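You operate a simulated robot arm through the tools that you are given. There is no shell and no other tool.

Carry out the task below with a simulated two-armed robot. There is one attempt and no reset: what you move stays moved.

TASK
Wipe the blue vise's anvil clean, shut the jaws and square it up.
Fine: use the rounded grey pad and put it back; vise about square to the bench edge, swivel locked again. What is to be rubbed or washed off counts as gone when no trace of it is left.

The check looks at the end state, three seconds after you hand in, the way a careful person would. Anything else that was tipped, shoved, dropped, spilled or broken makes it a failure.

THE ROBOT
Two 7-joint arms with fingered hands on one trunk that stands fixed in place. Base frame: the origin is at the foot of the trunk, x ahead of it, y to its left, z up. Units: mm, rad, N and s.
The left shoulder is at [42, 163, 1061], the right one opposite. Each reaches about 1215 mm from its shoulder. Payload 4 kg a hand.
The TCP of each hand is the grasp point between the finger pads, 36 mm short of the fingertips. In the tool frame z runs along the fingers and y along their closing line. The gripper opens to 124 mm; its body begins 42 mm behind the TCP. The gripper is a hand of 4 fingers: y runs from the thumb to the fingers, the wrist lies at [-15, -99, -189] in the tool frame, and closing takes about 1.5 s.
Orientation is told as [roll, pitch, yaw] about the base's x, y, z axes, in that order, counted from this pose: with the fingers straight down and the wrist toward the robot, the tool's x, y and z point along [0, 1, 0], [1, 0, 0] and [0, 0, -1] of the base frame.

THE INTERFACE
- The arms move only by the tool drive_tool. It takes "left_motion", "right_motion" or both (then of equal length, played together; a hand with none holds still); each is a list of rows, each an object of numbers (a shift or turn left out is 0, a gripper value left out holds the last): "x", "y", "z": the shift along the tool's x, y, z in units of 500 mm (1.0 is 500 mm); "wx", "wy", "wz": the turn, a rotation vector about the tool's x, y, z in units of 45 degrees (1.0 is 45 degrees). In form: [{"x": .., "y": .., "z": .., "wx": .., "wy": .., "wz": ..}, ...]. A call has 1 to 20 rows; each row is the pose to reach, as a shift and turn from the pose commanded when the call began, along the tool's axes at that moment. "left_claw" and "right_claw" are, for a hand that has rows, the finger opening in mm, from 0 to 124, set as the call begins (left out, the last holds). A call with a number of a shift or a turn outside -1 to 1 is refused whole. A row lasts 0.2 s, in which the tool goes at most 50 mm and 0.15 rad; a call with a longer step from one row to the next is refused whole, and so is a gripper value outside its range. A pose out of reach is approached as far as the arm can. The call stops where the force on the tool passes 40 N (or 10 N more than at its start, if that is more) or the arm is blocked; 0.2 s more then pass. Each finger travels about 45 mm/s and halts on what it meets, pressing with about 28 N; the grip force reading is that of the motor and also rises with nothing between the fingers. The clock runs only during rows and for 0.2 s after the last one: add rows that repeat a pose to give the fingers time. The reply holds the time, the measured pose of the TCP, the force on the tool along the base axes, the opening and the grip force, in the units named above and with some noise, with the torque about the TCP (base axes, N m) and any sound that the robot's microphone picked up.
- Cameras (640 x 400 px; columns grow to the right, rows downward): "scene" is now at [148.7, -32.2, 1326.5]; the picture's right is [-0.36, -0.93, 0.06], its down [-0.18, 0.01, -0.98] and it looks along [0.92, -0.36, -0.18] (base axes); focal length 248 px, centre (320, 200). "left" rides on the left gripper at [-75, -86, -123] in its tool frame; the picture's right is [-0.70, -0.34, 0.63], its down [0.64, -0.68, 0.35] and it looks along [0.32, 0.65, 0.69] (tool axes); focal length 275 px, centre (320, 200). "right" rides on the right gripper at [75, -86, -123] in its tool frame; the picture's right is [-0.70, 0.34, -0.63], its down [-0.65, -0.68, 0.35] and it looks along [-0.32, 0.65, 0.69] (tool axes); focal length 275 px, centre (320, 200). There is no depth. A picture from a camera that has moved, and an enlarged one, comes with that camera's place and axes in the base frame and with its lens.
- capture(camera): a new picture of that camera. The clock stands still meanwhile.
- raise_lower(by): moves the trunk up (or, below 0, down) by that many mm; the arms and the scene camera ride with it, the base frame stays. It gives what a move gives, with no picture.
- set_fingers(index, middle, ring, thumb_bend, thumb_turn, hand): sets how far each is bent, from 0 (flat) to 100 (curled in); at 30 the hand is open as for a grip, at 70 the pads meet at the TCP. One left out holds its place. A second passes; each finger stops where it meets its share of the squeeze, and holds until it gets a number again. A gripper value or a shape takes the hand back. It gives what a move gives, with no picture; readings hold the bend of each and the force on the fingers (four entries, about 0 where the hand has none), thumb and palm. thumb_turn goes from beside the hand (0) to across from the fingers (100), as for a grip.
- preshape(shape, hand): the hand has 4 fingers and takes this shape, open, in about a second: jaw (thumb against the fingers, like two jaws); tri (thumb and two fingers); tip (a fingertip pinch); poke (one finger out to press); point (the index stretched); flat (the hand flat); cup (the hand cupped); fist (a fist). The gripper value then closes the fingers along that shape, each until it touches; the sizes above hold for jaw. It gives what a move gives, with no picture.
- head_to(pan, tilt): turns the head with the scene camera to pan (to the left, within 1.501 rad either way) and tilt (down, from -0.506 to 1.204), counted from straight ahead of the robot (the tilt from the chest, where the trunk bows). It gives what a move gives.
- inspect(camera, box): a new picture of the part [left, top, right, bottom] of that camera's present view, enlarged. The clock stands still meanwhile.
- finish_job(): hands the job in; it is judged then, once.

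Nothing tells you positions but the pictures and the camera data. Unless the task says otherwise, let go and move clear before handing in.

The tools are called after ">>>" as a command line: name --argument value ..., lists and objects as JSON in quotes. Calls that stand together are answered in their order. drive_tool: Moves the arms, as the interface text tells. Its arguments: {"type":"object","properties":{"left_motion":{"type":"array","items":{"type":"object","properties":{"x":{"type":"number"},"y":{"type":"number"},"z":{"type":"number"},"wx":{"type":"number"},"wy":{"type":"number"},"wz":{"type":"number"}}}},"left_claw":{"type":"number"},"right_motion":{"type":"array","items":{"type":"object","properties":{"x":{"type":"number"},"y":{"type":"number"},"z":{"type":"number"},"wx":{"type":"number"},"wy":{"type":"number"},"wz":{"type":"number"}}}},"right_claw":{"type":"number"}},"required":[]} The other tools are called the same way: raise_lower (by) moves the trunk up or down; preshape (shape, hand) gives the hand a shape; set_fingers (index, middle, ring, thumb_bend, thumb_turn, hand) moves the fingers one by one; head_to (pan, tilt) turns the head that bears the scene camera; capture (camera) takes a picture; inspect (camera, box) takes an enlarged picture of a part of a camera's view; finish_job () hands the job in.

At the start:

```text
time_s: 0.0
left_tool_pos: [730.0, 9.3, 1259.6]
left_ee_rot: [0.0, -0.001, 0.0]
left_ft_force: [-0.3, 1.0, -0.3]
left_ft_torque: [-0.01, -0.01, 0.02]
left_width: 123.8
left_grasp_force: 0.1
left_shape: jaw
left_bend: [30.0, 30.0, 30.0, 30.0, 98.0]
left_finger forces: [0.0, 0.1, 0.0, 0.0, 0.0, 0.0]
right_tool_pos: [481.9, -410.3, 1368.0]
right_ee_rot: [0.0, 0.002, 0.001]
right_ft_force: [1.1, -0.1, 0.6]
right_ft_torque: [0.01, -0.02, -0.01]
right_width: 123.8
right_grasp_force: 0.1
right_shape: jaw
right_bend: [30.0, 30.0, 30.0, 30.0, 98.0]
right_finger forces: [0.1, 0.0, 0.1, 0.1, 0.0, 0.0]
trunk travel left (down, up): [-225.0, 253.0]
head pan, tilt (commanded): [-0.37, 0.035]
```

scene: 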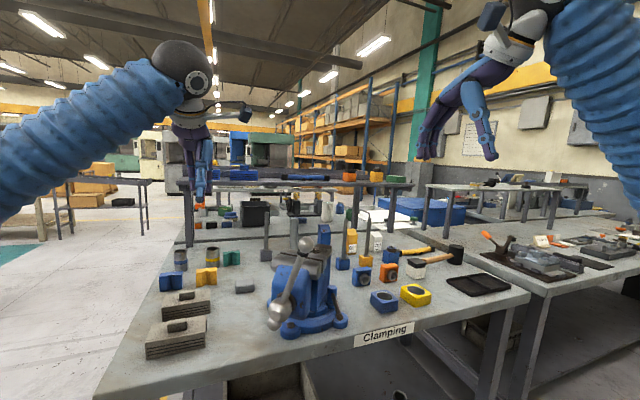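
right: 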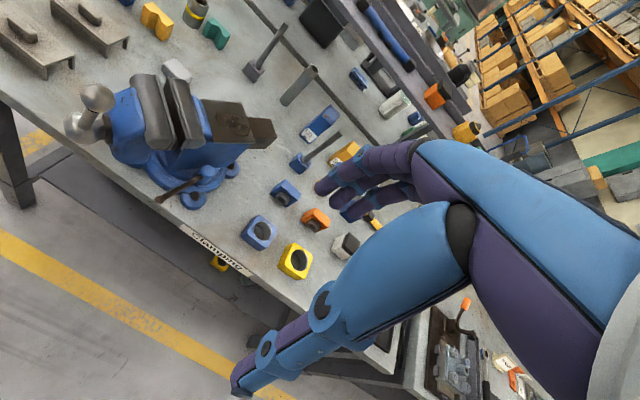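
left: 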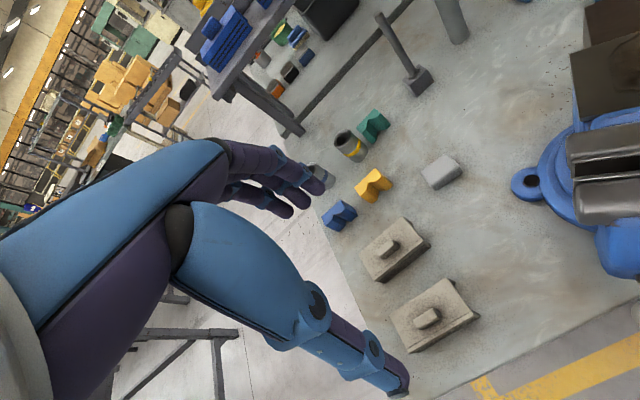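

I see a blue vise near the front edge of a bench, with a grey rounded pad to its left and several other objects around. I'll look closer before moving anything.

>>> inspect --camera "scene" --box '[220, 210, 380, 350]'

>>> inspect --camera "right" --box '[50, 40, 300, 240]'

>>> inspect --camera "left" --box '[320, 80, 640, 360]'

```text
2.86 times, centred on (300, 280) of scene
camera zoom: at [148.7, -32.2, 1326.5], right [-0.36, -0.93, 0.06], down [-0.18, 0.01, -0.98], along [0.92, -0.36, -0.18], focal length 710 px, centre (377, -29)
```

zoom: 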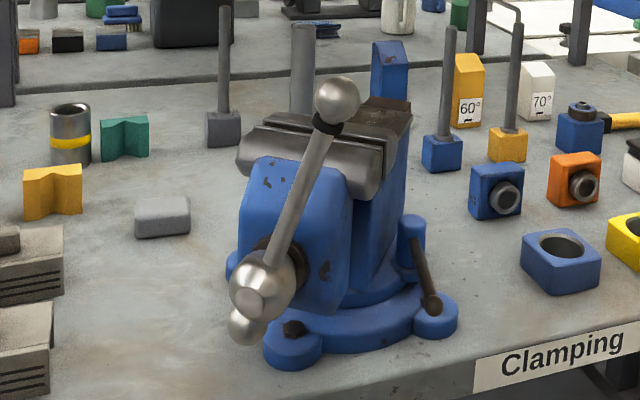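

```text
2.00 times, centred on (175, 140) of right
camera zoom: at [396.0, -335.1, 1489.6], right [0.34, -0.7, 0.63], down [-0.68, -0.65, -0.34], along [0.65, -0.32, -0.69], focal length 551 px, centre (610, 320)
```

zoom: 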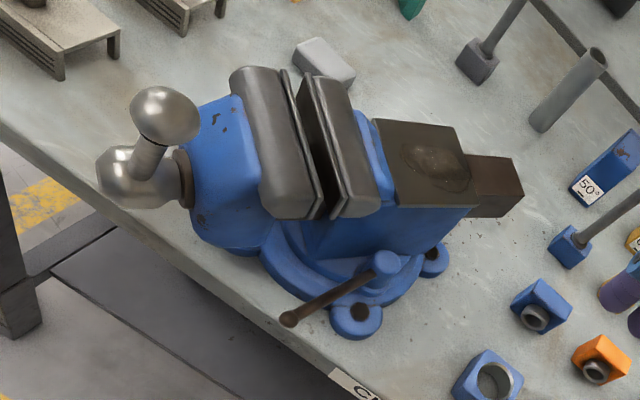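

```text
1.43 times, centred on (480, 220) of left
camera zoom: at [643.1, -65.4, 1382.7], right [-0.34, -0.7, -0.63], down [-0.68, 0.64, -0.35], along [0.65, 0.32, -0.69], focal length 393 px, centre (91, 171)
```

zoom: 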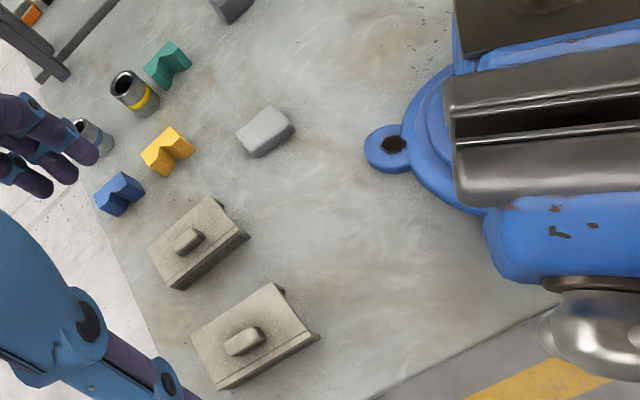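

The vise seems to sit around x≈620–850, y≈-140 to -300, swivelled about 40° from the bench edge (the edge runs along y at x≈643); the pad is near (947,-94,880). I'll tilt the head down for a better view.

>>> head_to --pan -0.25 --tilt 0.45

>>> capture --camera "scene"

>>> inspect --camera "scene" --box '[220, 60, 460, 240]'

```text
time_s: 0.9
left_tool_pos: [729.8, 9.7, 1260.0]
left_ee_rot: [0.0, 0.001, 0.0]
left_ft_force: [0.2, 0.2, -0.3]
left_ft_torque: [0.02, 0.01, 0.0]
left_width: 123.9
left_grasp_force: 0.1
left_shape: jaw
left_bend: [30.0, 30.0, 30.0, 30.0, 98.0]
left_finger forces: [0.0, 0.1, 0.0, 0.2, 0.1, 0.0]
right_tool_pos: [480.1, -409.5, 1367.2]
right_ee_rot: [-0.001, 0.001, -0.001]
right_ft_force: [-0.2, 0.4, 0.3]
right_ft_torque: [-0.01, 0.01, -0.02]
right_width: 123.9
right_grasp_force: 0.1
right_shape: jaw
right_bend: [30.0, 30.0, 30.0, 30.0, 98.0]
right_finger forces: [0.0, 0.0, 0.0, 0.0, 0.1, 0.1]
trunk travel left (down, up): [-225.0, 253.0]
head pan, tilt (commanded): [-0.25, 0.45]
```

```text
taken
camera scene: at [147.2, -22.1, 1287.8], right [-0.24, -0.97, 0.04], down [-0.55, 0.11, -0.83], along [0.8, -0.22, -0.56], focal length 248 px, centre (320, 200)
```

scene: 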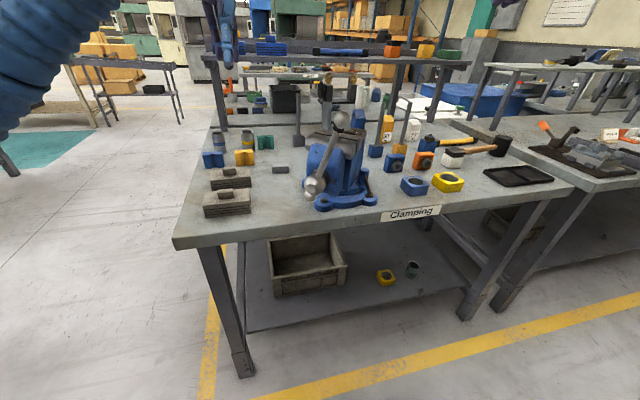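

```text
2.22 times, centred on (340, 150) of scene
camera zoom: at [147.2, -22.1, 1287.8], right [-0.24, -0.97, 0.04], down [-0.55, 0.11, -0.83], along [0.8, -0.22, -0.56], focal length 552 px, centre (276, 311)
```

zoom: 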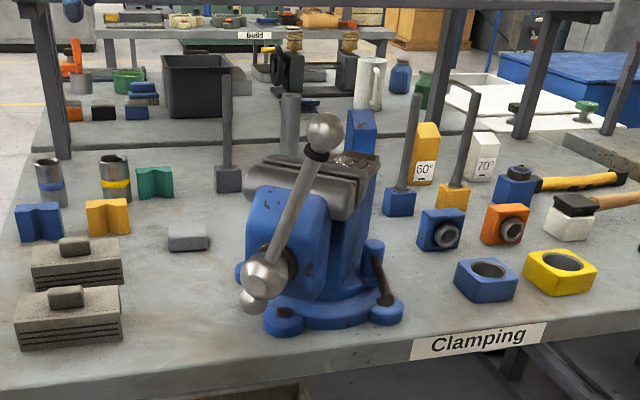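

The vise's screw handle, lock lever and the stained anvil are visible. I'll zoom in more on each from the right camera.

>>> inspect --camera "right" --box '[120, 60, 240, 135]'

>>> inspect --camera "right" --box '[130, 120, 270, 210]'

>>> inspect --camera "left" --box '[480, 0, 640, 100]'

>>> inspect --camera "scene" --box '[300, 95, 390, 220]'

```text
5.33 times, centred on (180, 98) of right
camera zoom: at [396.0, -335.1, 1489.6], right [0.34, -0.7, 0.63], down [-0.68, -0.65, -0.34], along [0.65, -0.32, -0.69], focal length 1468 px, centre (1067, 747)
```

zoom: 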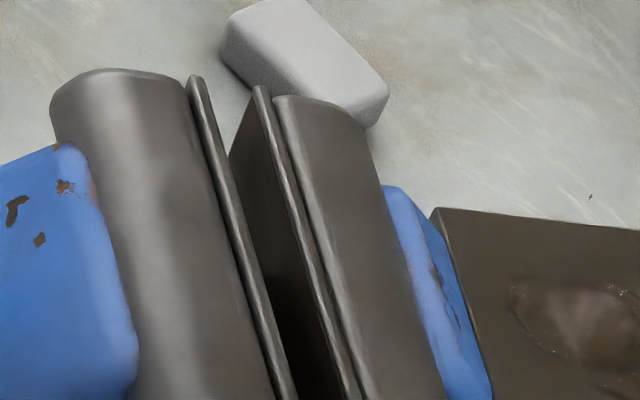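

```text
4.44 times, centred on (200, 165) of right
camera zoom: at [396.0, -335.1, 1489.6], right [0.34, -0.7, 0.63], down [-0.68, -0.65, -0.34], along [0.65, -0.32, -0.69], focal length 1224 px, centre (853, 356)
```

zoom: 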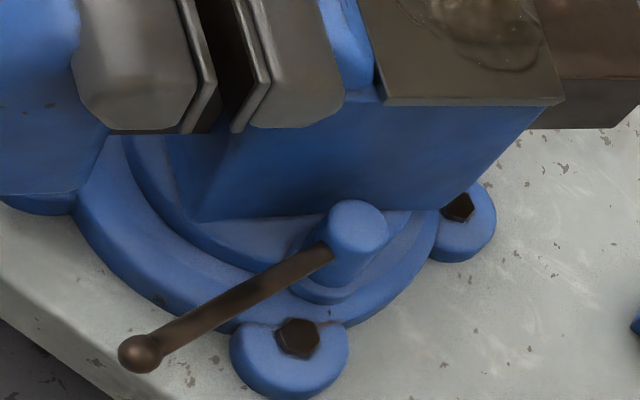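

```text
4.00 times, centred on (560, 50) of left
camera zoom: at [643.1, -65.4, 1382.6], right [-0.34, -0.7, -0.63], down [-0.68, 0.64, -0.35], along [0.65, 0.32, -0.69], focal length 1101 px, centre (-640, 800)
```

zoom: 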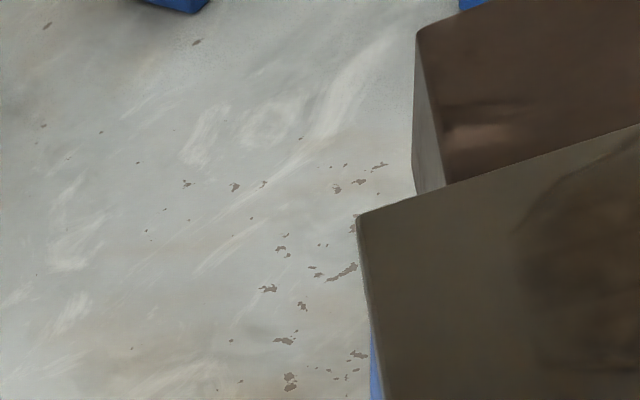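

```text
3.20 times, centred on (345, 158) of scene
camera zoom: at [147.2, -22.1, 1287.8], right [-0.24, -0.97, 0.04], down [-0.55, 0.11, -0.83], along [0.8, -0.22, -0.56], focal length 795 px, centre (240, 336)
```

zoom: 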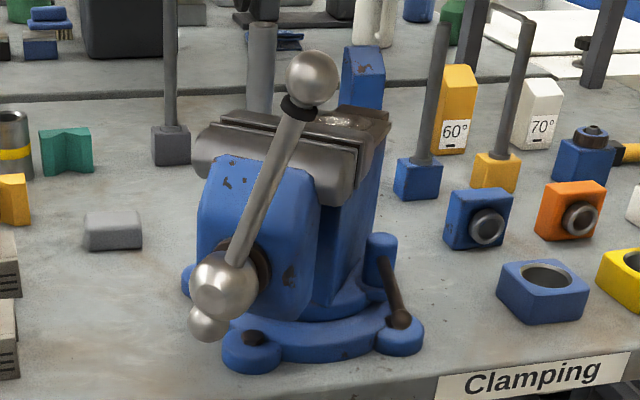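

Swivel axis looks to be about (768,-260), lock post (734,-314,965) with its lever knob near (627,-287,951). Next I zoom in on the pad for its exact size and heading.

>>> inspect --camera "left" --box '[400, 130, 480, 210]'

>>> inspect --camera "scene" --box '[250, 140, 310, 190]'

>>> inspect --camera "right" --box '[220, 80, 330, 150]'

```text
5.00 times, centred on (440, 170) of left
camera zoom: at [643.1, -65.4, 1382.6], right [-0.34, -0.7, -0.63], down [-0.68, 0.64, -0.35], along [0.65, 0.32, -0.69], focal length 1376 px, centre (-280, 350)
```

zoom: 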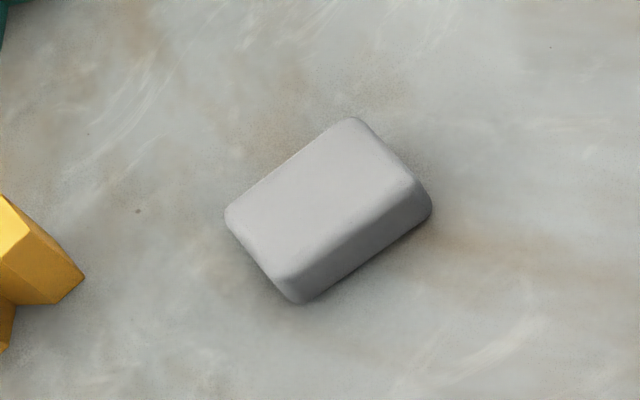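

```text
8.00 times, centred on (280, 165) of scene
camera zoom: at [147.2, -22.1, 1287.8], right [-0.24, -0.97, 0.04], down [-0.55, 0.11, -0.83], along [0.8, -0.22, -0.56], focal length 1987 px, centre (640, 480)
```

zoom: 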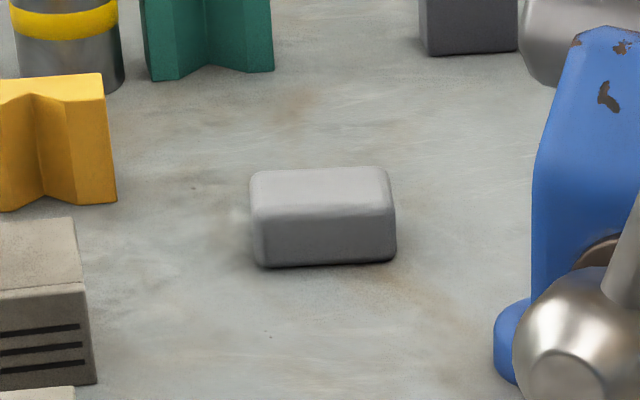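

```text
5.71 times, centred on (275, 115) of right
camera zoom: at [396.0, -335.1, 1489.6], right [0.34, -0.7, 0.63], down [-0.68, -0.65, -0.34], along [0.65, -0.32, -0.69], focal length 1573 px, centre (577, 686)
```

zoom: 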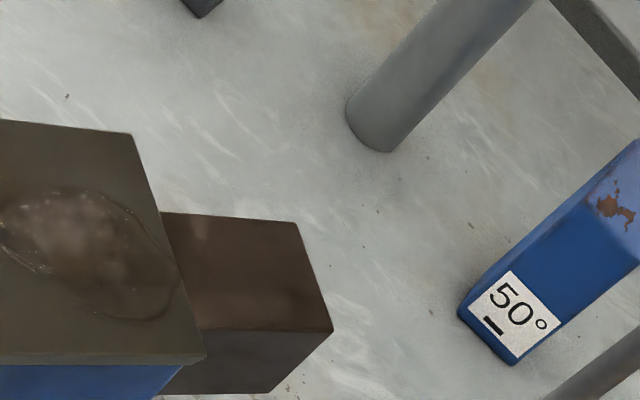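

The pad is ~62×42×27 mm at about (946,-91), bench top z≈873, anvil top z≈1050 with the stain around (800,-291). I'll raise the trunk so the arms come from above and clear the bench items.

>>> raise_lower --by 200

>>> head_to --pan -0.25 --tilt 0.65

>>> capture --camera "scene"

```text
time_s: 3.0
left_tool_pos: [730.0, 9.0, 1458.8]
left_ee_rot: [0.001, 0.001, 0.0]
left_ft_force: [-0.1, -0.1, 0.3]
left_ft_torque: [0.05, -0.03, 0.0]
left_width: 123.7
left_grasp_force: 0.0
left_shape: jaw
left_bend: [30.0, 30.0, 30.0, 30.0, 98.0]
left_finger forces: [0.1, 0.1, 0.1, 0.0, 0.1, 0.0]
right_tool_pos: [481.5, -411.7, 1567.1]
right_ee_rot: [0.001, 0.0, 0.001]
right_ft_force: [0.3, -0.1, -0.8]
right_ft_torque: [-0.01, 0.02, 0.0]
right_width: 123.9
right_grasp_force: 0.1
right_shape: jaw
right_bend: [30.0, 30.0, 30.0, 30.0, 98.0]
right_finger forces: [0.0, 0.0, 0.0, 0.0, 0.0, 0.0]
trunk travel left (down, up): [-425.0, 53.0]
head pan, tilt (commanded): [-0.25, 0.45]
```

```text
time_s: 3.8
left_tool_pos: [729.4, 9.6, 1460.2]
left_ee_rot: [-0.001, -0.001, -0.001]
left_ft_force: [0.6, -0.9, 0.5]
left_ft_torque: [0.01, -0.01, -0.02]
left_width: 123.5
left_grasp_force: 0.0
left_shape: jaw
left_bend: [30.0, 30.0, 30.0, 30.0, 98.0]
left_finger forces: [0.0, 0.0, 0.0, 0.1, 0.0, 0.0]
right_tool_pos: [481.9, -410.6, 1566.9]
right_ee_rot: [0.0, 0.001, -0.001]
right_ft_force: [-0.6, -0.4, 0.5]
right_ft_torque: [-0.01, 0.01, 0.01]
right_width: 123.4
right_grasp_force: 0.1
right_shape: jaw
right_bend: [30.0, 30.0, 30.0, 30.0, 98.0]
right_finger forces: [0.1, 0.0, 0.0, 0.0, 0.0, 0.0]
trunk travel left (down, up): [-425.0, 53.0]
head pan, tilt (commanded): [-0.25, 0.649]
```

```text
taken
camera scene: at [77.8, -20.9, 1491.2], right [-0.25, -0.97, 0.0], down [-0.59, 0.15, -0.79], along [0.77, -0.2, -0.61], focal length 248 px, centre (320, 200)
```

scene: 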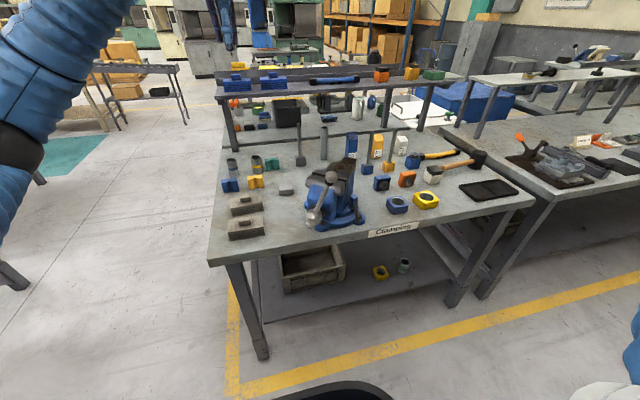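

The raised view is clear and the bench is as expected. I'll move the left hand above the pad.

>>> drive_tool --left_motion '[{"x": -0.018, "y": 0.039, "z": 0.074}, {"x": -0.036, "y": 0.078, "z": 0.148}, {"x": -0.055, "y": 0.118, "z": 0.223}, {"x": -0.073, "y": 0.157, "z": 0.298}, {"x": -0.091, "y": 0.196, "z": 0.372}, {"x": -0.109, "y": 0.236, "z": 0.447}, {"x": -0.127, "y": 0.275, "z": 0.522}, {"x": -0.145, "y": 0.314, "z": 0.596}, {"x": -0.164, "y": 0.353, "z": 0.67}, {"x": -0.182, "y": 0.393, "z": 0.745}, {"x": -0.2, "y": 0.432, "z": 0.82}, {"x": -0.2, "y": 0.432, "z": 0.82}]' --left_claw 110

>>> capture --camera "scene"

>>> capture --camera "left"

```text
time_s: 6.4
left_tool_pos: [942.9, -91.3, 1049.5]
left_ee_rot: [0.001, 0.0, -0.001]
left_ft_force: [0.3, 0.9, 0.2]
left_ft_torque: [-0.05, 0.04, -0.02]
left_width: 110.1
left_grasp_force: 0.0
left_shape: jaw
left_bend: [31.0, 32.0, 32.0, 23.0, 98.0]
left_finger forces: [0.0, 0.0, 0.1, 0.1, 0.1, 0.1]
right_tool_pos: [479.9, -409.0, 1567.3]
right_ee_rot: [-0.002, 0.0, 0.001]
right_ft_force: [-0.3, 0.6, 0.9]
right_ft_torque: [-0.01, 0.0, -0.01]
right_width: 123.6
right_grasp_force: 0.0
right_shape: jaw
right_bend: [30.0, 30.0, 30.0, 30.0, 98.0]
right_finger forces: [0.0, 0.1, 0.1, 0.1, 0.0, 0.1]
trunk travel left (down, up): [-425.0, 53.0]
head pan, tilt (commanded): [-0.25, 0.649]
```

```text
taken
camera scene: at [77.3, -20.5, 1491.2], right [-0.25, -0.97, 0.0], down [-0.59, 0.15, -0.79], along [0.77, -0.2, -0.61], focal length 248 px, centre (320, 200)
```

scene: 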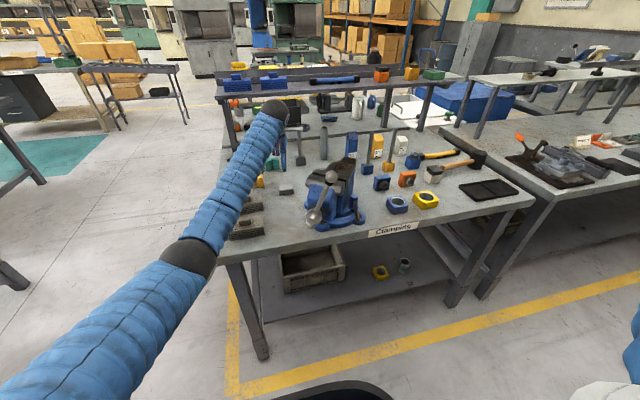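

```text
taken
camera left: at [856.5, -165.9, 1173.3], right [-0.34, -0.7, -0.63], down [-0.68, 0.64, -0.35], along [0.65, 0.32, -0.69], focal length 275 px, centre (320, 200)
```

left: 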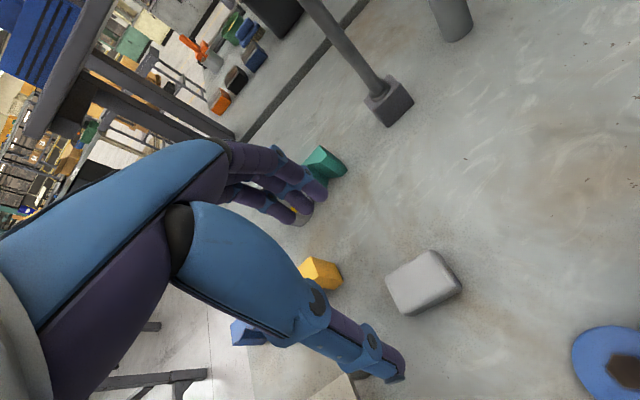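

The left arm is clear of everything and hovers above the pad. I'll zoom in to center on it precisely.

>>> inspect --camera "left" --box '[350, 220, 510, 340]'

```text
3.33 times, centred on (430, 280) of left
camera zoom: at [856.5, -165.9, 1173.3], right [-0.34, -0.7, -0.63], down [-0.68, 0.64, -0.35], along [0.65, 0.32, -0.69], focal length 918 px, centre (-47, -67)
```

zoom: 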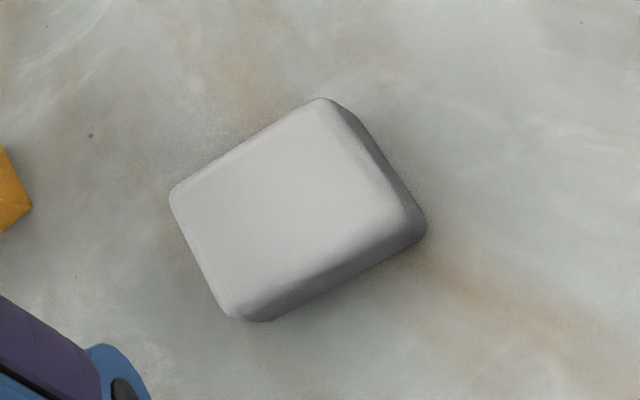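

Pad center refined to about (945,-96), yawed ~5° clockwise. I'll align over it and descend partway.

>>> drive_tool --left_motion '[{"x": -0.01, "y": 0.0, "z": 0.06, "wz": 0.11}, {"x": -0.01, "y": 0.0, "z": 0.12, "wz": 0.11}, {"x": -0.01, "y": 0.0, "z": 0.18, "wz": 0.11}, {"x": -0.01, "y": 0.0, "z": 0.18, "wz": 0.11}, {"x": -0.01, "y": 0.0, "z": 0.18, "wz": 0.11}]'

>>> capture --camera "left"

>>> inspect --camera "scene" --box '[210, 120, 340, 220]'

```text
time_s: 7.6
left_tool_pos: [945.5, -97.3, 959.2]
left_ee_rot: [0.001, -0.001, -0.087]
left_ft_force: [-0.4, 0.1, 0.1]
left_ft_torque: [0.02, -0.02, -0.01]
left_width: 110.0
left_grasp_force: 0.0
left_shape: jaw
left_bend: [31.0, 32.0, 32.0, 23.0, 98.0]
left_finger forces: [0.1, 0.0, 0.0, 0.0, 0.1, 0.0]
right_tool_pos: [481.2, -410.6, 1566.1]
right_ee_rot: [-0.001, 0.001, 0.0]
right_ft_force: [0.2, -0.3, 0.8]
right_ft_torque: [0.01, 0.03, 0.01]
right_width: 123.9
right_grasp_force: 0.2
right_shape: jaw
right_bend: [30.0, 30.0, 30.0, 30.0, 98.0]
right_finger forces: [0.0, 0.0, 0.1, 0.0, 0.0, 0.0]
trunk travel left (down, up): [-425.0, 53.0]
head pan, tilt (commanded): [-0.25, 0.649]
```

```text
taken
camera left: at [852.9, -164.5, 1082.0], right [-0.4, -0.66, -0.63], down [-0.62, 0.7, -0.35], along [0.67, 0.26, -0.69], focal length 275 px, centre (320, 200)
```

left: 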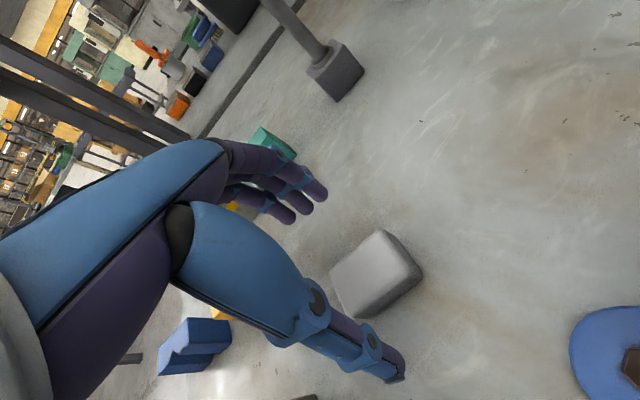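

```text
4.00 times, centred on (275, 170) of scene
camera zoom: at [77.8, -21.2, 1491.2], right [-0.25, -0.97, 0.0], down [-0.59, 0.15, -0.79], along [0.77, -0.2, -0.61], focal length 994 px, centre (500, 320)
```

zoom: 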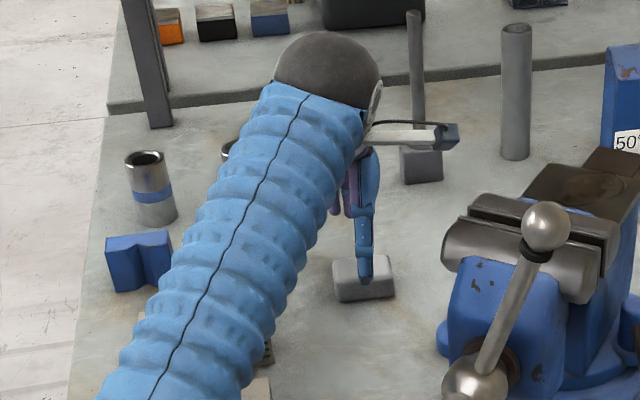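

Alignment looks good: thumb is on the near side, fingers beyond. I'll descend to just above the bench with the fingertips around the pad.

>>> drive_tool --left_motion '[{"z": 0.03}, {"z": 0.06}, {"z": 0.084}, {"z": 0.084}, {"z": 0.084}]'

>>> capture --camera "left"

>>> inspect --camera "scene" --box '[240, 130, 330, 210]'

```text
time_s: 8.8
left_tool_pos: [945.0, -95.3, 917.9]
left_ee_rot: [0.0, 0.0, -0.085]
left_ft_force: [0.4, 0.1, 1.0]
left_ft_torque: [0.02, -0.02, -0.05]
left_width: 109.9
left_grasp_force: 0.0
left_shape: jaw
left_bend: [31.0, 32.0, 32.0, 23.0, 98.0]
left_finger forces: [0.1, 0.0, 0.0, 0.0, 0.0, 0.0]
right_tool_pos: [480.5, -410.2, 1567.1]
right_ee_rot: [-0.001, 0.002, 0.001]
right_ft_force: [-0.1, 0.2, 0.5]
right_ft_torque: [0.01, 0.02, 0.02]
right_width: 123.6
right_grasp_force: 0.0
right_shape: jaw
right_bend: [30.0, 30.0, 30.0, 30.0, 98.0]
right_finger forces: [0.0, 0.0, 0.0, 0.0, 0.0, 0.0]
trunk travel left (down, up): [-425.0, 53.0]
head pan, tilt (commanded): [-0.25, 0.649]
```

```text
taken
camera left: at [852.0, -162.8, 1040.5], right [-0.4, -0.66, -0.63], down [-0.62, 0.7, -0.35], along [0.67, 0.26, -0.69], focal length 275 px, centre (320, 200)
```

left: 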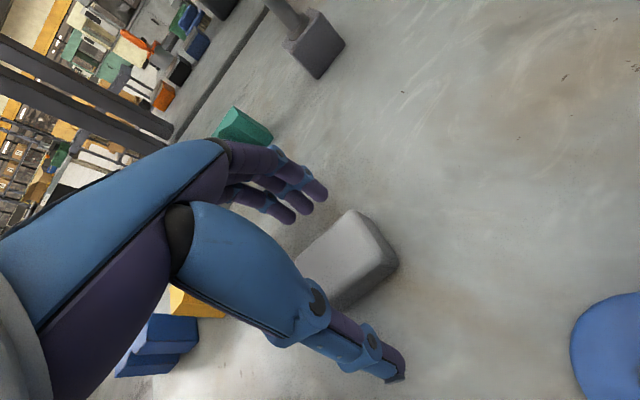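

```text
5.00 times, centred on (285, 170) of scene
camera zoom: at [77.8, -21.0, 1491.2], right [-0.25, -0.97, 0.0], down [-0.59, 0.15, -0.79], along [0.77, -0.2, -0.61], focal length 1242 px, centre (495, 350)
```

zoom: 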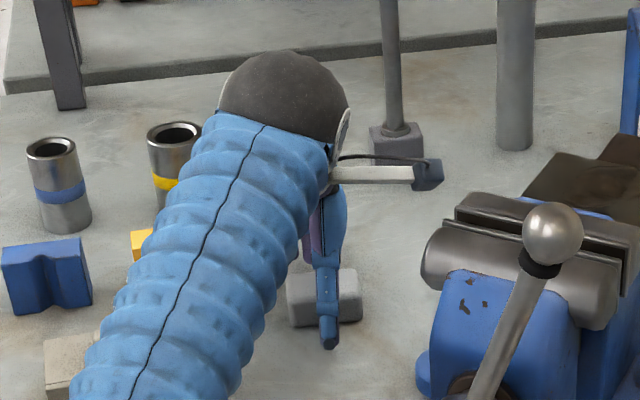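

No contact yet, pad sits between thumb and fingers. I'll close the hand on it.

>>> drive_tool --left_motion '[{"z": 0.0}, {"z": 0.0}, {"z": 0.0}, {"z": 0.0}, {"z": 0.0}, {"z": 0.0}, {"z": 0.0}, {"z": 0.0}, {"z": 0.0}, {"z": 0.0}]' --left_claw 30

>>> capture --camera "left"

>>> inspect --camera "scene" --box '[240, 130, 330, 210]'

```text
time_s: 11.0
left_tool_pos: [945.5, -95.2, 917.9]
left_ee_rot: [-0.001, 0.001, -0.086]
left_ft_force: [-0.6, -0.5, 2.9]
left_ft_torque: [0.02, -0.02, -0.07]
left_width: 46.9
left_grasp_force: 27.6
left_shape: jaw
left_bend: [47.0, 51.0, 50.0, 59.0, 100.0]
left_finger forces: [15.7, 8.3, 3.6, 0.0, 29.5, 0.0]
right_tool_pos: [480.1, -410.3, 1567.5]
right_ee_rot: [-0.001, 0.001, 0.001]
right_ft_force: [-1.0, 0.4, -0.1]
right_ft_torque: [0.01, 0.0, 0.0]
right_width: 123.5
right_grasp_force: 0.1
right_shape: jaw
right_bend: [30.0, 30.0, 30.0, 30.0, 98.0]
right_finger forces: [0.0, 0.0, 0.0, 0.1, 0.0, 0.0]
trunk travel left (down, up): [-425.0, 53.0]
head pan, tilt (commanded): [-0.25, 0.649]
```

```text
taken
camera left: at [851.7, -162.8, 1041.0], right [-0.4, -0.66, -0.63], down [-0.62, 0.7, -0.35], along [0.67, 0.26, -0.69], focal length 275 px, centre (320, 200)
```

left: 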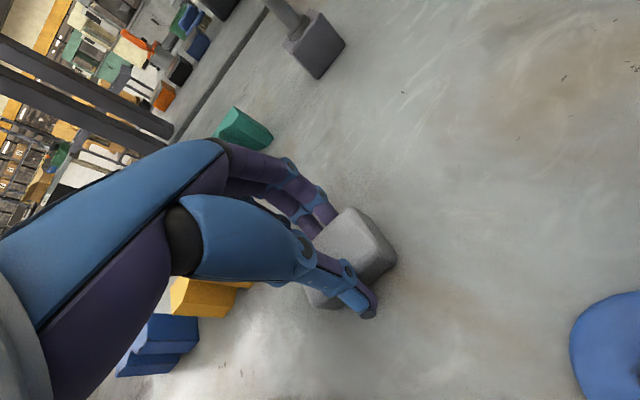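

```text
5.00 times, centred on (285, 170) of scene
camera zoom: at [77.3, -21.0, 1491.2], right [-0.25, -0.97, 0.0], down [-0.59, 0.15, -0.79], along [0.77, -0.2, -0.61], focal length 1242 px, centre (495, 350)
```

zoom: 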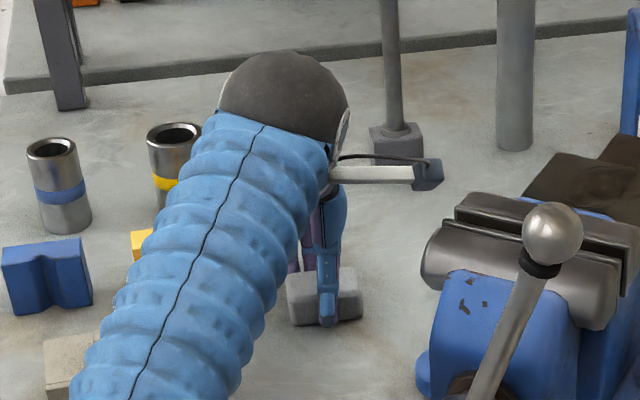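

Pad gripped (thumb 29 N, three fingers on). I'll lift it and check that it's level and how far it sticks out below the fingertips.

>>> drive_tool --left_motion '[{"z": -0.03}, {"z": -0.08}, {"z": -0.16}, {"z": -0.25}, {"z": -0.34}, {"z": -0.42}, {"z": -0.5}, {"z": -0.5}, {"z": -0.5}]'

>>> inspect --camera "left" --box '[240, 140, 440, 340]'

>>> inspect --camera "scene" --box '[250, 80, 340, 170]'

```text
time_s: 13.0
left_tool_pos: [946.2, -95.7, 1167.9]
left_ee_rot: [-0.002, -0.001, -0.086]
left_ft_force: [0.3, -0.1, -0.9]
left_ft_torque: [0.01, -0.01, 0.0]
left_width: 46.6
left_grasp_force: 28.1
left_shape: jaw
left_bend: [47.0, 51.0, 50.0, 60.0, 100.0]
left_finger forces: [16.1, 8.7, 3.9, 0.0, 28.7, 0.0]
right_tool_pos: [480.4, -409.6, 1566.7]
right_ee_rot: [-0.001, 0.002, 0.0]
right_ft_force: [0.2, 0.2, -0.1]
right_ft_torque: [0.0, -0.05, 0.01]
right_width: 123.9
right_grasp_force: 0.0
right_shape: jaw
right_bend: [30.0, 30.0, 30.0, 30.0, 98.0]
right_finger forces: [0.0, 0.0, 0.0, 0.0, 0.0, 0.0]
trunk travel left (down, up): [-425.0, 53.0]
head pan, tilt (commanded): [-0.25, 0.649]
```

```text
2.00 times, centred on (340, 240) of left
camera zoom: at [852.3, -162.3, 1290.9], right [-0.4, -0.66, -0.63], down [-0.62, 0.7, -0.35], along [0.67, 0.26, -0.69], focal length 551 px, centre (280, 120)
```

zoom: 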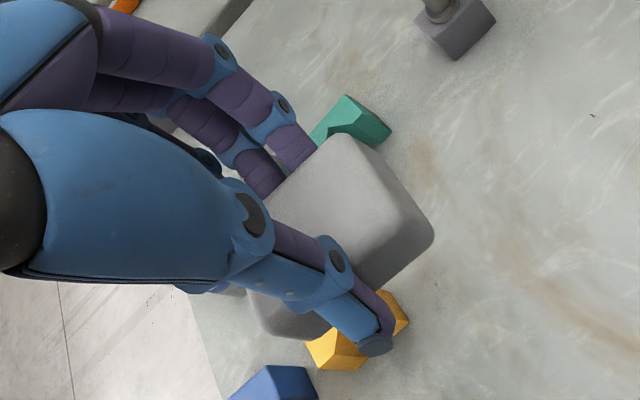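

```text
4.44 times, centred on (295, 125) of scene
camera zoom: at [77.7, -21.1, 1491.1], right [-0.25, -0.97, 0.0], down [-0.59, 0.15, -0.79], along [0.77, -0.2, -0.61], focal length 1104 px, centre (431, 533)
```

zoom: 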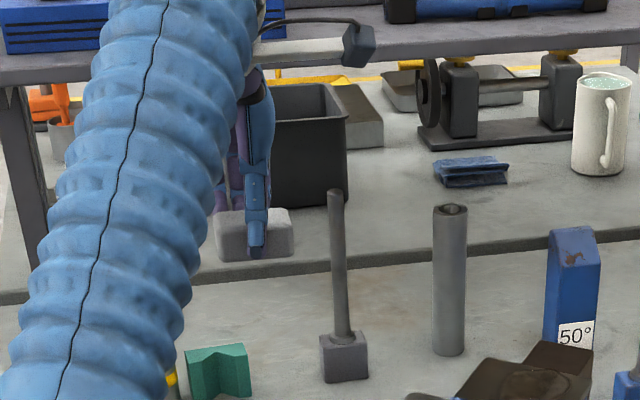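

The pad sits level with its bottom ~8 mm below the thumb tip. Now I carry it above the anvil stain, yawing to match the vise's ~38° angle.

>>> drive_tool --left_motion '[{"x": -0.06, "y": -0.037, "wz": 0.106}, {"x": -0.119, "y": -0.073, "wz": 0.213}, {"x": -0.178, "y": -0.11, "wz": 0.319}, {"x": -0.238, "y": -0.147, "wz": 0.426}, {"x": -0.297, "y": -0.184, "wz": 0.532}, {"x": -0.357, "y": -0.22, "wz": 0.639}, {"x": -0.416, "y": -0.257, "wz": 0.745}, {"x": -0.416, "y": -0.257, "wz": 0.745}, {"x": -0.416, "y": -0.257, "wz": 0.745}]'

>>> capture --camera "scene"

>>> capture --camera "left"

>>> capture --camera "right"

```text
time_s: 15.0
left_tool_pos: [799.5, -291.4, 1168.3]
left_ee_rot: [0.0, -0.001, -0.671]
left_ft_force: [-0.4, -0.2, 0.0]
left_ft_torque: [-0.02, 0.01, 0.01]
left_width: 46.5
left_grasp_force: 27.8
left_shape: jaw
left_bend: [47.0, 51.0, 50.0, 60.0, 100.0]
left_finger forces: [16.1, 8.6, 3.9, 0.0, 28.7, 0.1]
right_tool_pos: [480.9, -411.1, 1566.7]
right_ee_rot: [0.001, 0.002, 0.001]
right_ft_force: [0.9, 0.3, -0.4]
right_ft_torque: [-0.01, 0.03, 0.02]
right_width: 123.8
right_grasp_force: 0.0
right_shape: jaw
right_bend: [30.0, 30.0, 30.0, 30.0, 98.0]
right_finger forces: [0.1, 0.0, 0.0, 0.0, 0.0, 0.0]
trunk travel left (down, up): [-425.0, 53.0]
head pan, tilt (commanded): [-0.25, 0.649]
```

```text
taken
camera scene: at [77.6, -21.3, 1491.1], right [-0.25, -0.97, 0.0], down [-0.59, 0.15, -0.79], along [0.77, -0.2, -0.61], focal length 248 px, centre (320, 200)
```

scene: 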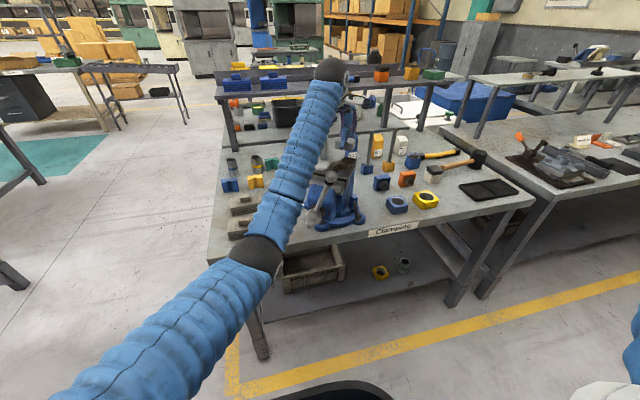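

```text
taken
camera left: at [684.1, -296.8, 1291.5], right [-0.7, -0.33, -0.63], down [-0.13, 0.93, -0.35], along [0.7, -0.16, -0.69], focal length 275 px, centre (320, 200)
```

left: 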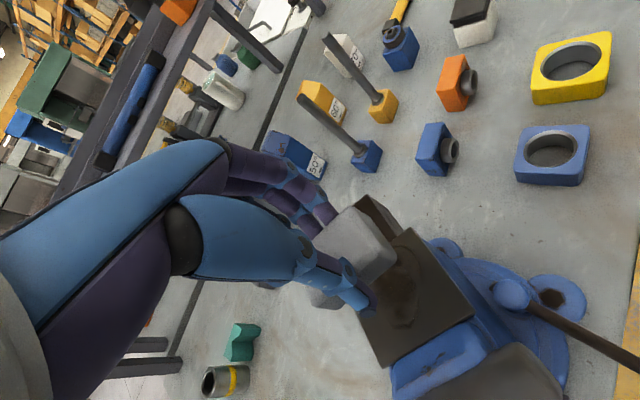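

```text
taken
camera right: at [395.8, -335.7, 1689.6], right [0.34, -0.7, 0.63], down [-0.68, -0.65, -0.34], along [0.65, -0.32, -0.69], focal length 275 px, centre (320, 200)
```

right: 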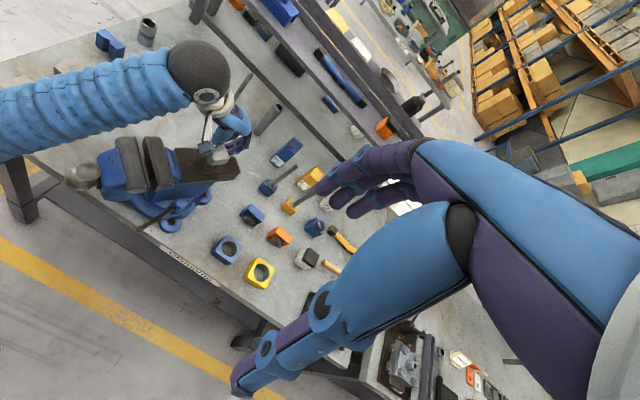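

The pad hovers over the anvil. I'll zoom in to map the stain and check alignment before pressing down.

>>> inspect --camera "left" --box '[310, 180, 550, 390]'

>>> inspect --camera "right" --box '[60, 110, 280, 240]'

```text
1.90 times, centred on (430, 285) of left
camera zoom: at [684.1, -296.8, 1291.5], right [-0.7, -0.33, -0.63], down [-0.13, 0.93, -0.35], along [0.7, -0.16, -0.69], focal length 524 px, centre (110, 38)
```

zoom: 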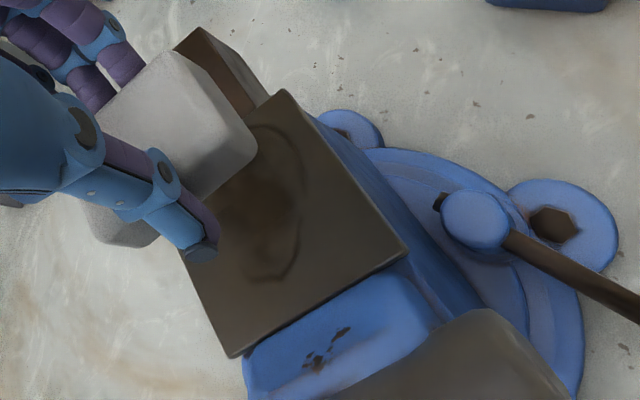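

```text
2.91 times, centred on (170, 175) of right
camera zoom: at [395.8, -335.7, 1689.6], right [0.34, -0.7, 0.63], down [-0.68, -0.65, -0.34], along [0.65, -0.32, -0.69], focal length 801 px, centre (756, 273)
```

zoom: 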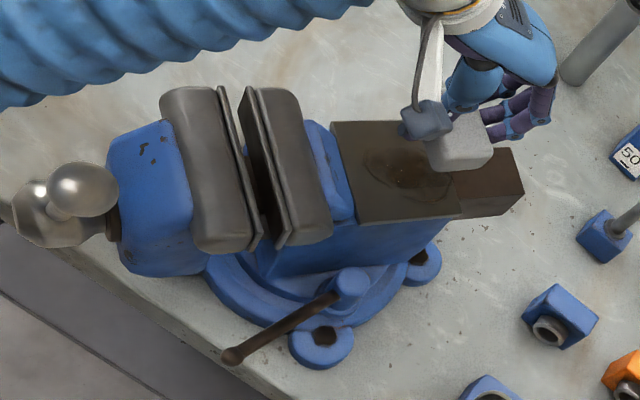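

The stain covers most of the middle-to-rear of the anvil. I'll lower the pad to about contact in small steps.

>>> drive_tool --left_motion '[{"z": 0.05}, {"z": 0.1}, {"z": 0.124}, {"z": 0.13}, {"z": 0.134}, {"z": 0.138}, {"z": 0.138}]'

>>> inspect --camera "left" --box '[250, 150, 500, 350]'

```text
time_s: 16.6
left_tool_pos: [799.8, -291.2, 1099.1]
left_ee_rot: [-0.001, 0.0, -0.671]
left_ft_force: [0.2, -0.7, 0.0]
left_ft_torque: [0.02, -0.02, 0.01]
left_width: 46.4
left_grasp_force: 28.1
left_shape: jaw
left_bend: [47.0, 51.0, 50.0, 60.0, 100.0]
left_finger forces: [16.1, 8.7, 3.8, 0.1, 28.7, 0.0]
right_tool_pos: [480.5, -411.0, 1567.0]
right_ee_rot: [0.001, 0.002, -0.001]
right_ft_force: [0.0, -0.3, 0.5]
right_ft_torque: [0.0, -0.02, -0.05]
right_width: 123.8
right_grasp_force: 0.1
right_shape: jaw
right_bend: [30.0, 30.0, 30.0, 30.0, 98.0]
right_finger forces: [0.0, 0.0, 0.0, 0.0, 0.1, 0.1]
trunk travel left (down, up): [-425.0, 53.0]
head pan, tilt (commanded): [-0.25, 0.649]
```

```text
2.00 times, centred on (375, 250) of left
camera zoom: at [685.5, -296.8, 1221.5], right [-0.7, -0.34, -0.63], down [-0.13, 0.93, -0.35], along [0.7, -0.16, -0.69], focal length 551 px, centre (210, 100)
```

zoom: 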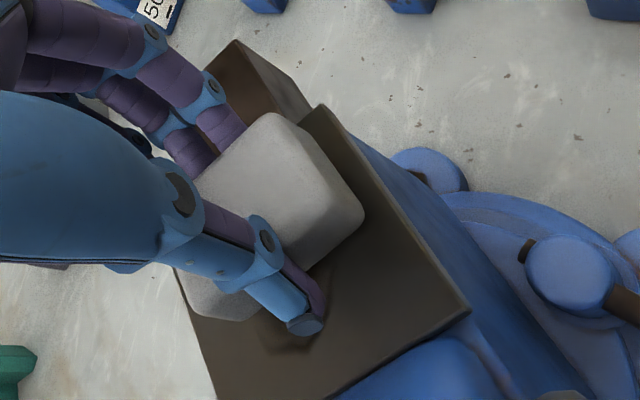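

No contact at 1099 yet, with the pad a few mm above the surface. I'll continue down in 1 mm steps.

>>> drive_tool --left_motion '[{"z": 0.002}, {"z": 0.004}, {"z": 0.006}, {"z": 0.008}, {"z": 0.008}]'

```text
time_s: 17.8
left_tool_pos: [800.4, -292.1, 1094.9]
left_ee_rot: [0.001, 0.001, -0.672]
left_ft_force: [-0.2, -0.4, 0.2]
left_ft_torque: [0.01, 0.02, 0.01]
left_width: 46.5
left_grasp_force: 27.9
left_shape: jaw
left_bend: [47.0, 51.0, 50.0, 60.0, 100.0]
left_finger forces: [16.1, 8.6, 3.8, 0.0, 28.7, 0.0]
right_tool_pos: [481.0, -409.9, 1566.7]
right_ee_rot: [0.001, 0.003, 0.0]
right_ft_force: [-0.6, 0.1, 0.8]
right_ft_torque: [0.02, 0.0, -0.03]
right_width: 123.9
right_grasp_force: 0.1
right_shape: jaw
right_bend: [30.0, 30.0, 30.0, 30.0, 98.0]
right_finger forces: [0.0, 0.0, 0.1, 0.0, 0.0, 0.0]
trunk travel left (down, up): [-425.0, 53.0]
head pan, tilt (commanded): [-0.25, 0.649]
```

>>> drive_tool --left_motion '[{"z": 0.002}, {"z": 0.004}, {"z": 0.006}, {"z": 0.006}]'

```text
time_s: 18.8
left_tool_pos: [799.6, -292.4, 1092.0]
left_ee_rot: [-0.001, -0.003, -0.673]
left_ft_force: [2.9, 1.4, 9.8]
left_ft_torque: [-0.17, -0.34, 0.03]
left_width: 47.1
left_grasp_force: 27.5
left_shape: jaw
left_bend: [47.0, 51.0, 50.0, 60.0, 100.0]
left_finger forces: [17.6, 9.6, 3.9, 0.1, 29.7, 0.1]
right_tool_pos: [481.0, -410.1, 1568.1]
right_ee_rot: [0.0, 0.003, 0.001]
right_ft_force: [-0.2, 0.2, 0.4]
right_ft_torque: [0.01, -0.01, -0.01]
right_width: 123.7
right_grasp_force: 0.0
right_shape: jaw
right_bend: [30.0, 30.0, 30.0, 30.0, 98.0]
right_finger forces: [0.0, 0.1, 0.0, 0.0, 0.0, 0.0]
trunk travel left (down, up): [-425.0, 53.0]
head pan, tilt (commanded): [-0.25, 0.649]
```

Contact at TCP z≈1092 with ~10 N. I'll start wiping in raster strokes over the middle and rear of the anvil.

>>> drive_tool --left_motion '[{"x": -0.02, "y": 0.0}, {"x": -0.04, "y": 0.0}, {"x": -0.02, "y": 0.0}, {"x": 0.0, "y": 0.0}, {"x": 0.02, "y": 0.0}, {"x": 0.04, "y": 0.0}, {"x": 0.04, "y": 0.02}, {"x": 0.02, "y": 0.02}, {"x": 0.0, "y": 0.02}, {"x": -0.02, "y": 0.02}, {"x": -0.04, "y": 0.02}, {"x": -0.04, "y": 0.044}, {"x": -0.02, "y": 0.044}, {"x": 0.0, "y": 0.044}, {"x": 0.02, "y": 0.044}, {"x": 0.04, "y": 0.044}, {"x": 0.02, "y": 0.03}, {"x": 0.0, "y": 0.02}, {"x": 0.0, "y": 0.0}]'

>>> inspect --camera "left" --box '[250, 150, 500, 350]'

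>>> inspect --camera "right" --box '[60, 110, 280, 240]'

```text
time_s: 22.8
left_tool_pos: [799.4, -293.4, 1093.0]
left_ee_rot: [0.0, 0.003, -0.672]
left_ft_force: [7.7, -4.9, 10.0]
left_ft_torque: [-0.28, -0.42, 0.03]
left_width: 47.0
left_grasp_force: 27.3
left_shape: jaw
left_bend: [45.0, 50.0, 49.0, 60.0, 100.0]
left_finger forces: [19.8, 11.7, 4.5, 0.0, 27.9, 0.1]
right_tool_pos: [481.3, -410.6, 1566.9]
right_ee_rot: [-0.001, 0.003, 0.001]
right_ft_force: [0.3, 0.1, 0.3]
right_ft_torque: [0.0, -0.02, 0.0]
right_width: 123.7
right_grasp_force: 0.1
right_shape: jaw
right_bend: [30.0, 30.0, 30.0, 30.0, 98.0]
right_finger forces: [0.1, 0.0, 0.1, 0.0, 0.0, 0.0]
trunk travel left (down, up): [-425.0, 53.0]
head pan, tilt (commanded): [-0.25, 0.649]
```

```text
2.00 times, centred on (375, 250) of left
camera zoom: at [684.7, -297.4, 1215.9], right [-0.7, -0.34, -0.63], down [-0.13, 0.93, -0.35], along [0.7, -0.16, -0.69], focal length 551 px, centre (210, 100)
```

zoom: 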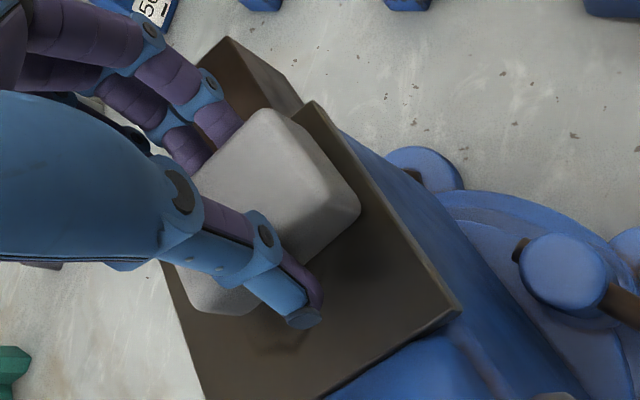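

```text
2.91 times, centred on (170, 175) of right
camera zoom: at [395.7, -335.6, 1689.7], right [0.34, -0.7, 0.63], down [-0.68, -0.65, -0.34], along [0.65, -0.32, -0.69], focal length 801 px, centre (756, 273)
```

zoom: 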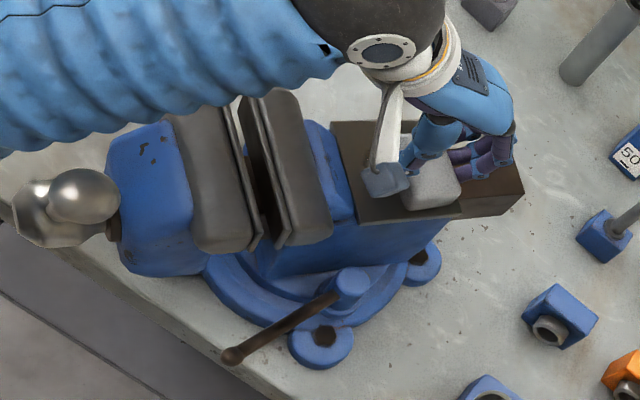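

Grip and pressure hold steady. Next, strokes toward the front part of the anvil.

>>> drive_tool --left_motion '[{"x": -0.02, "y": -0.01}, {"x": -0.04, "y": -0.015}, {"x": -0.02, "y": -0.02}, {"x": 0.0, "y": -0.02}, {"x": 0.02, "y": -0.02}, {"x": 0.04, "y": -0.02}, {"x": 0.05, "y": -0.03}, {"x": 0.03, "y": -0.035}, {"x": 0.01, "y": -0.035}, {"x": -0.01, "y": -0.035}, {"x": -0.03, "y": -0.035}, {"x": -0.04, "y": -0.042}, {"x": -0.02, "y": -0.046}, {"x": 0.0, "y": -0.046}, {"x": 0.02, "y": -0.046}, {"x": 0.04, "y": -0.046}, {"x": 0.02, "y": -0.03}, {"x": 0.0, "y": -0.01}, {"x": 0.0, "y": 0.0}]'

>>> inspect --camera "left" --box '[250, 150, 500, 350]'

```text
time_s: 26.8
left_tool_pos: [798.7, -292.4, 1092.3]
left_ee_rot: [-0.001, -0.001, -0.671]
left_ft_force: [-4.8, 7.1, 15.6]
left_ft_torque: [0.13, 0.15, -0.02]
left_width: 47.1
left_grasp_force: 28.5
left_shape: jaw
left_bend: [48.0, 51.0, 51.0, 59.0, 100.0]
left_finger forces: [14.4, 7.7, 3.7, 0.0, 38.3, 0.0]
right_tool_pos: [478.7, -409.5, 1568.9]
right_ee_rot: [-0.002, 0.001, 0.001]
right_ft_force: [0.1, 1.0, 0.2]
right_ft_torque: [-0.02, 0.03, -0.01]
right_width: 123.7
right_grasp_force: 0.0
right_shape: jaw
right_bend: [30.0, 30.0, 30.0, 30.0, 98.0]
right_finger forces: [0.0, 0.0, 0.1, 0.0, 0.0, 0.0]
trunk travel left (down, up): [-425.0, 53.0]
head pan, tilt (commanded): [-0.25, 0.649]
```

```text
2.00 times, centred on (375, 250) of left
camera zoom: at [683.3, -296.7, 1215.3], right [-0.7, -0.34, -0.63], down [-0.13, 0.93, -0.35], along [0.71, -0.16, -0.69], focal length 551 px, centre (210, 100)
```

zoom: 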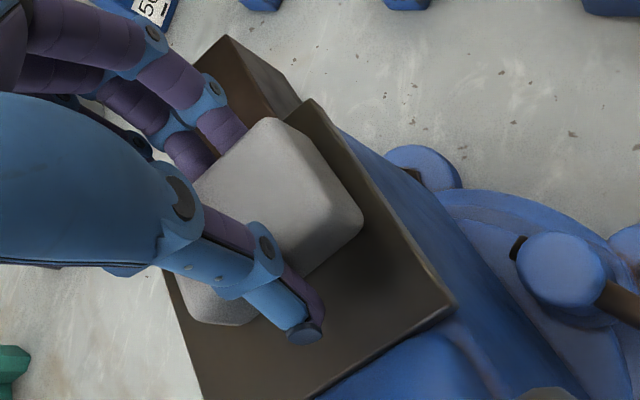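

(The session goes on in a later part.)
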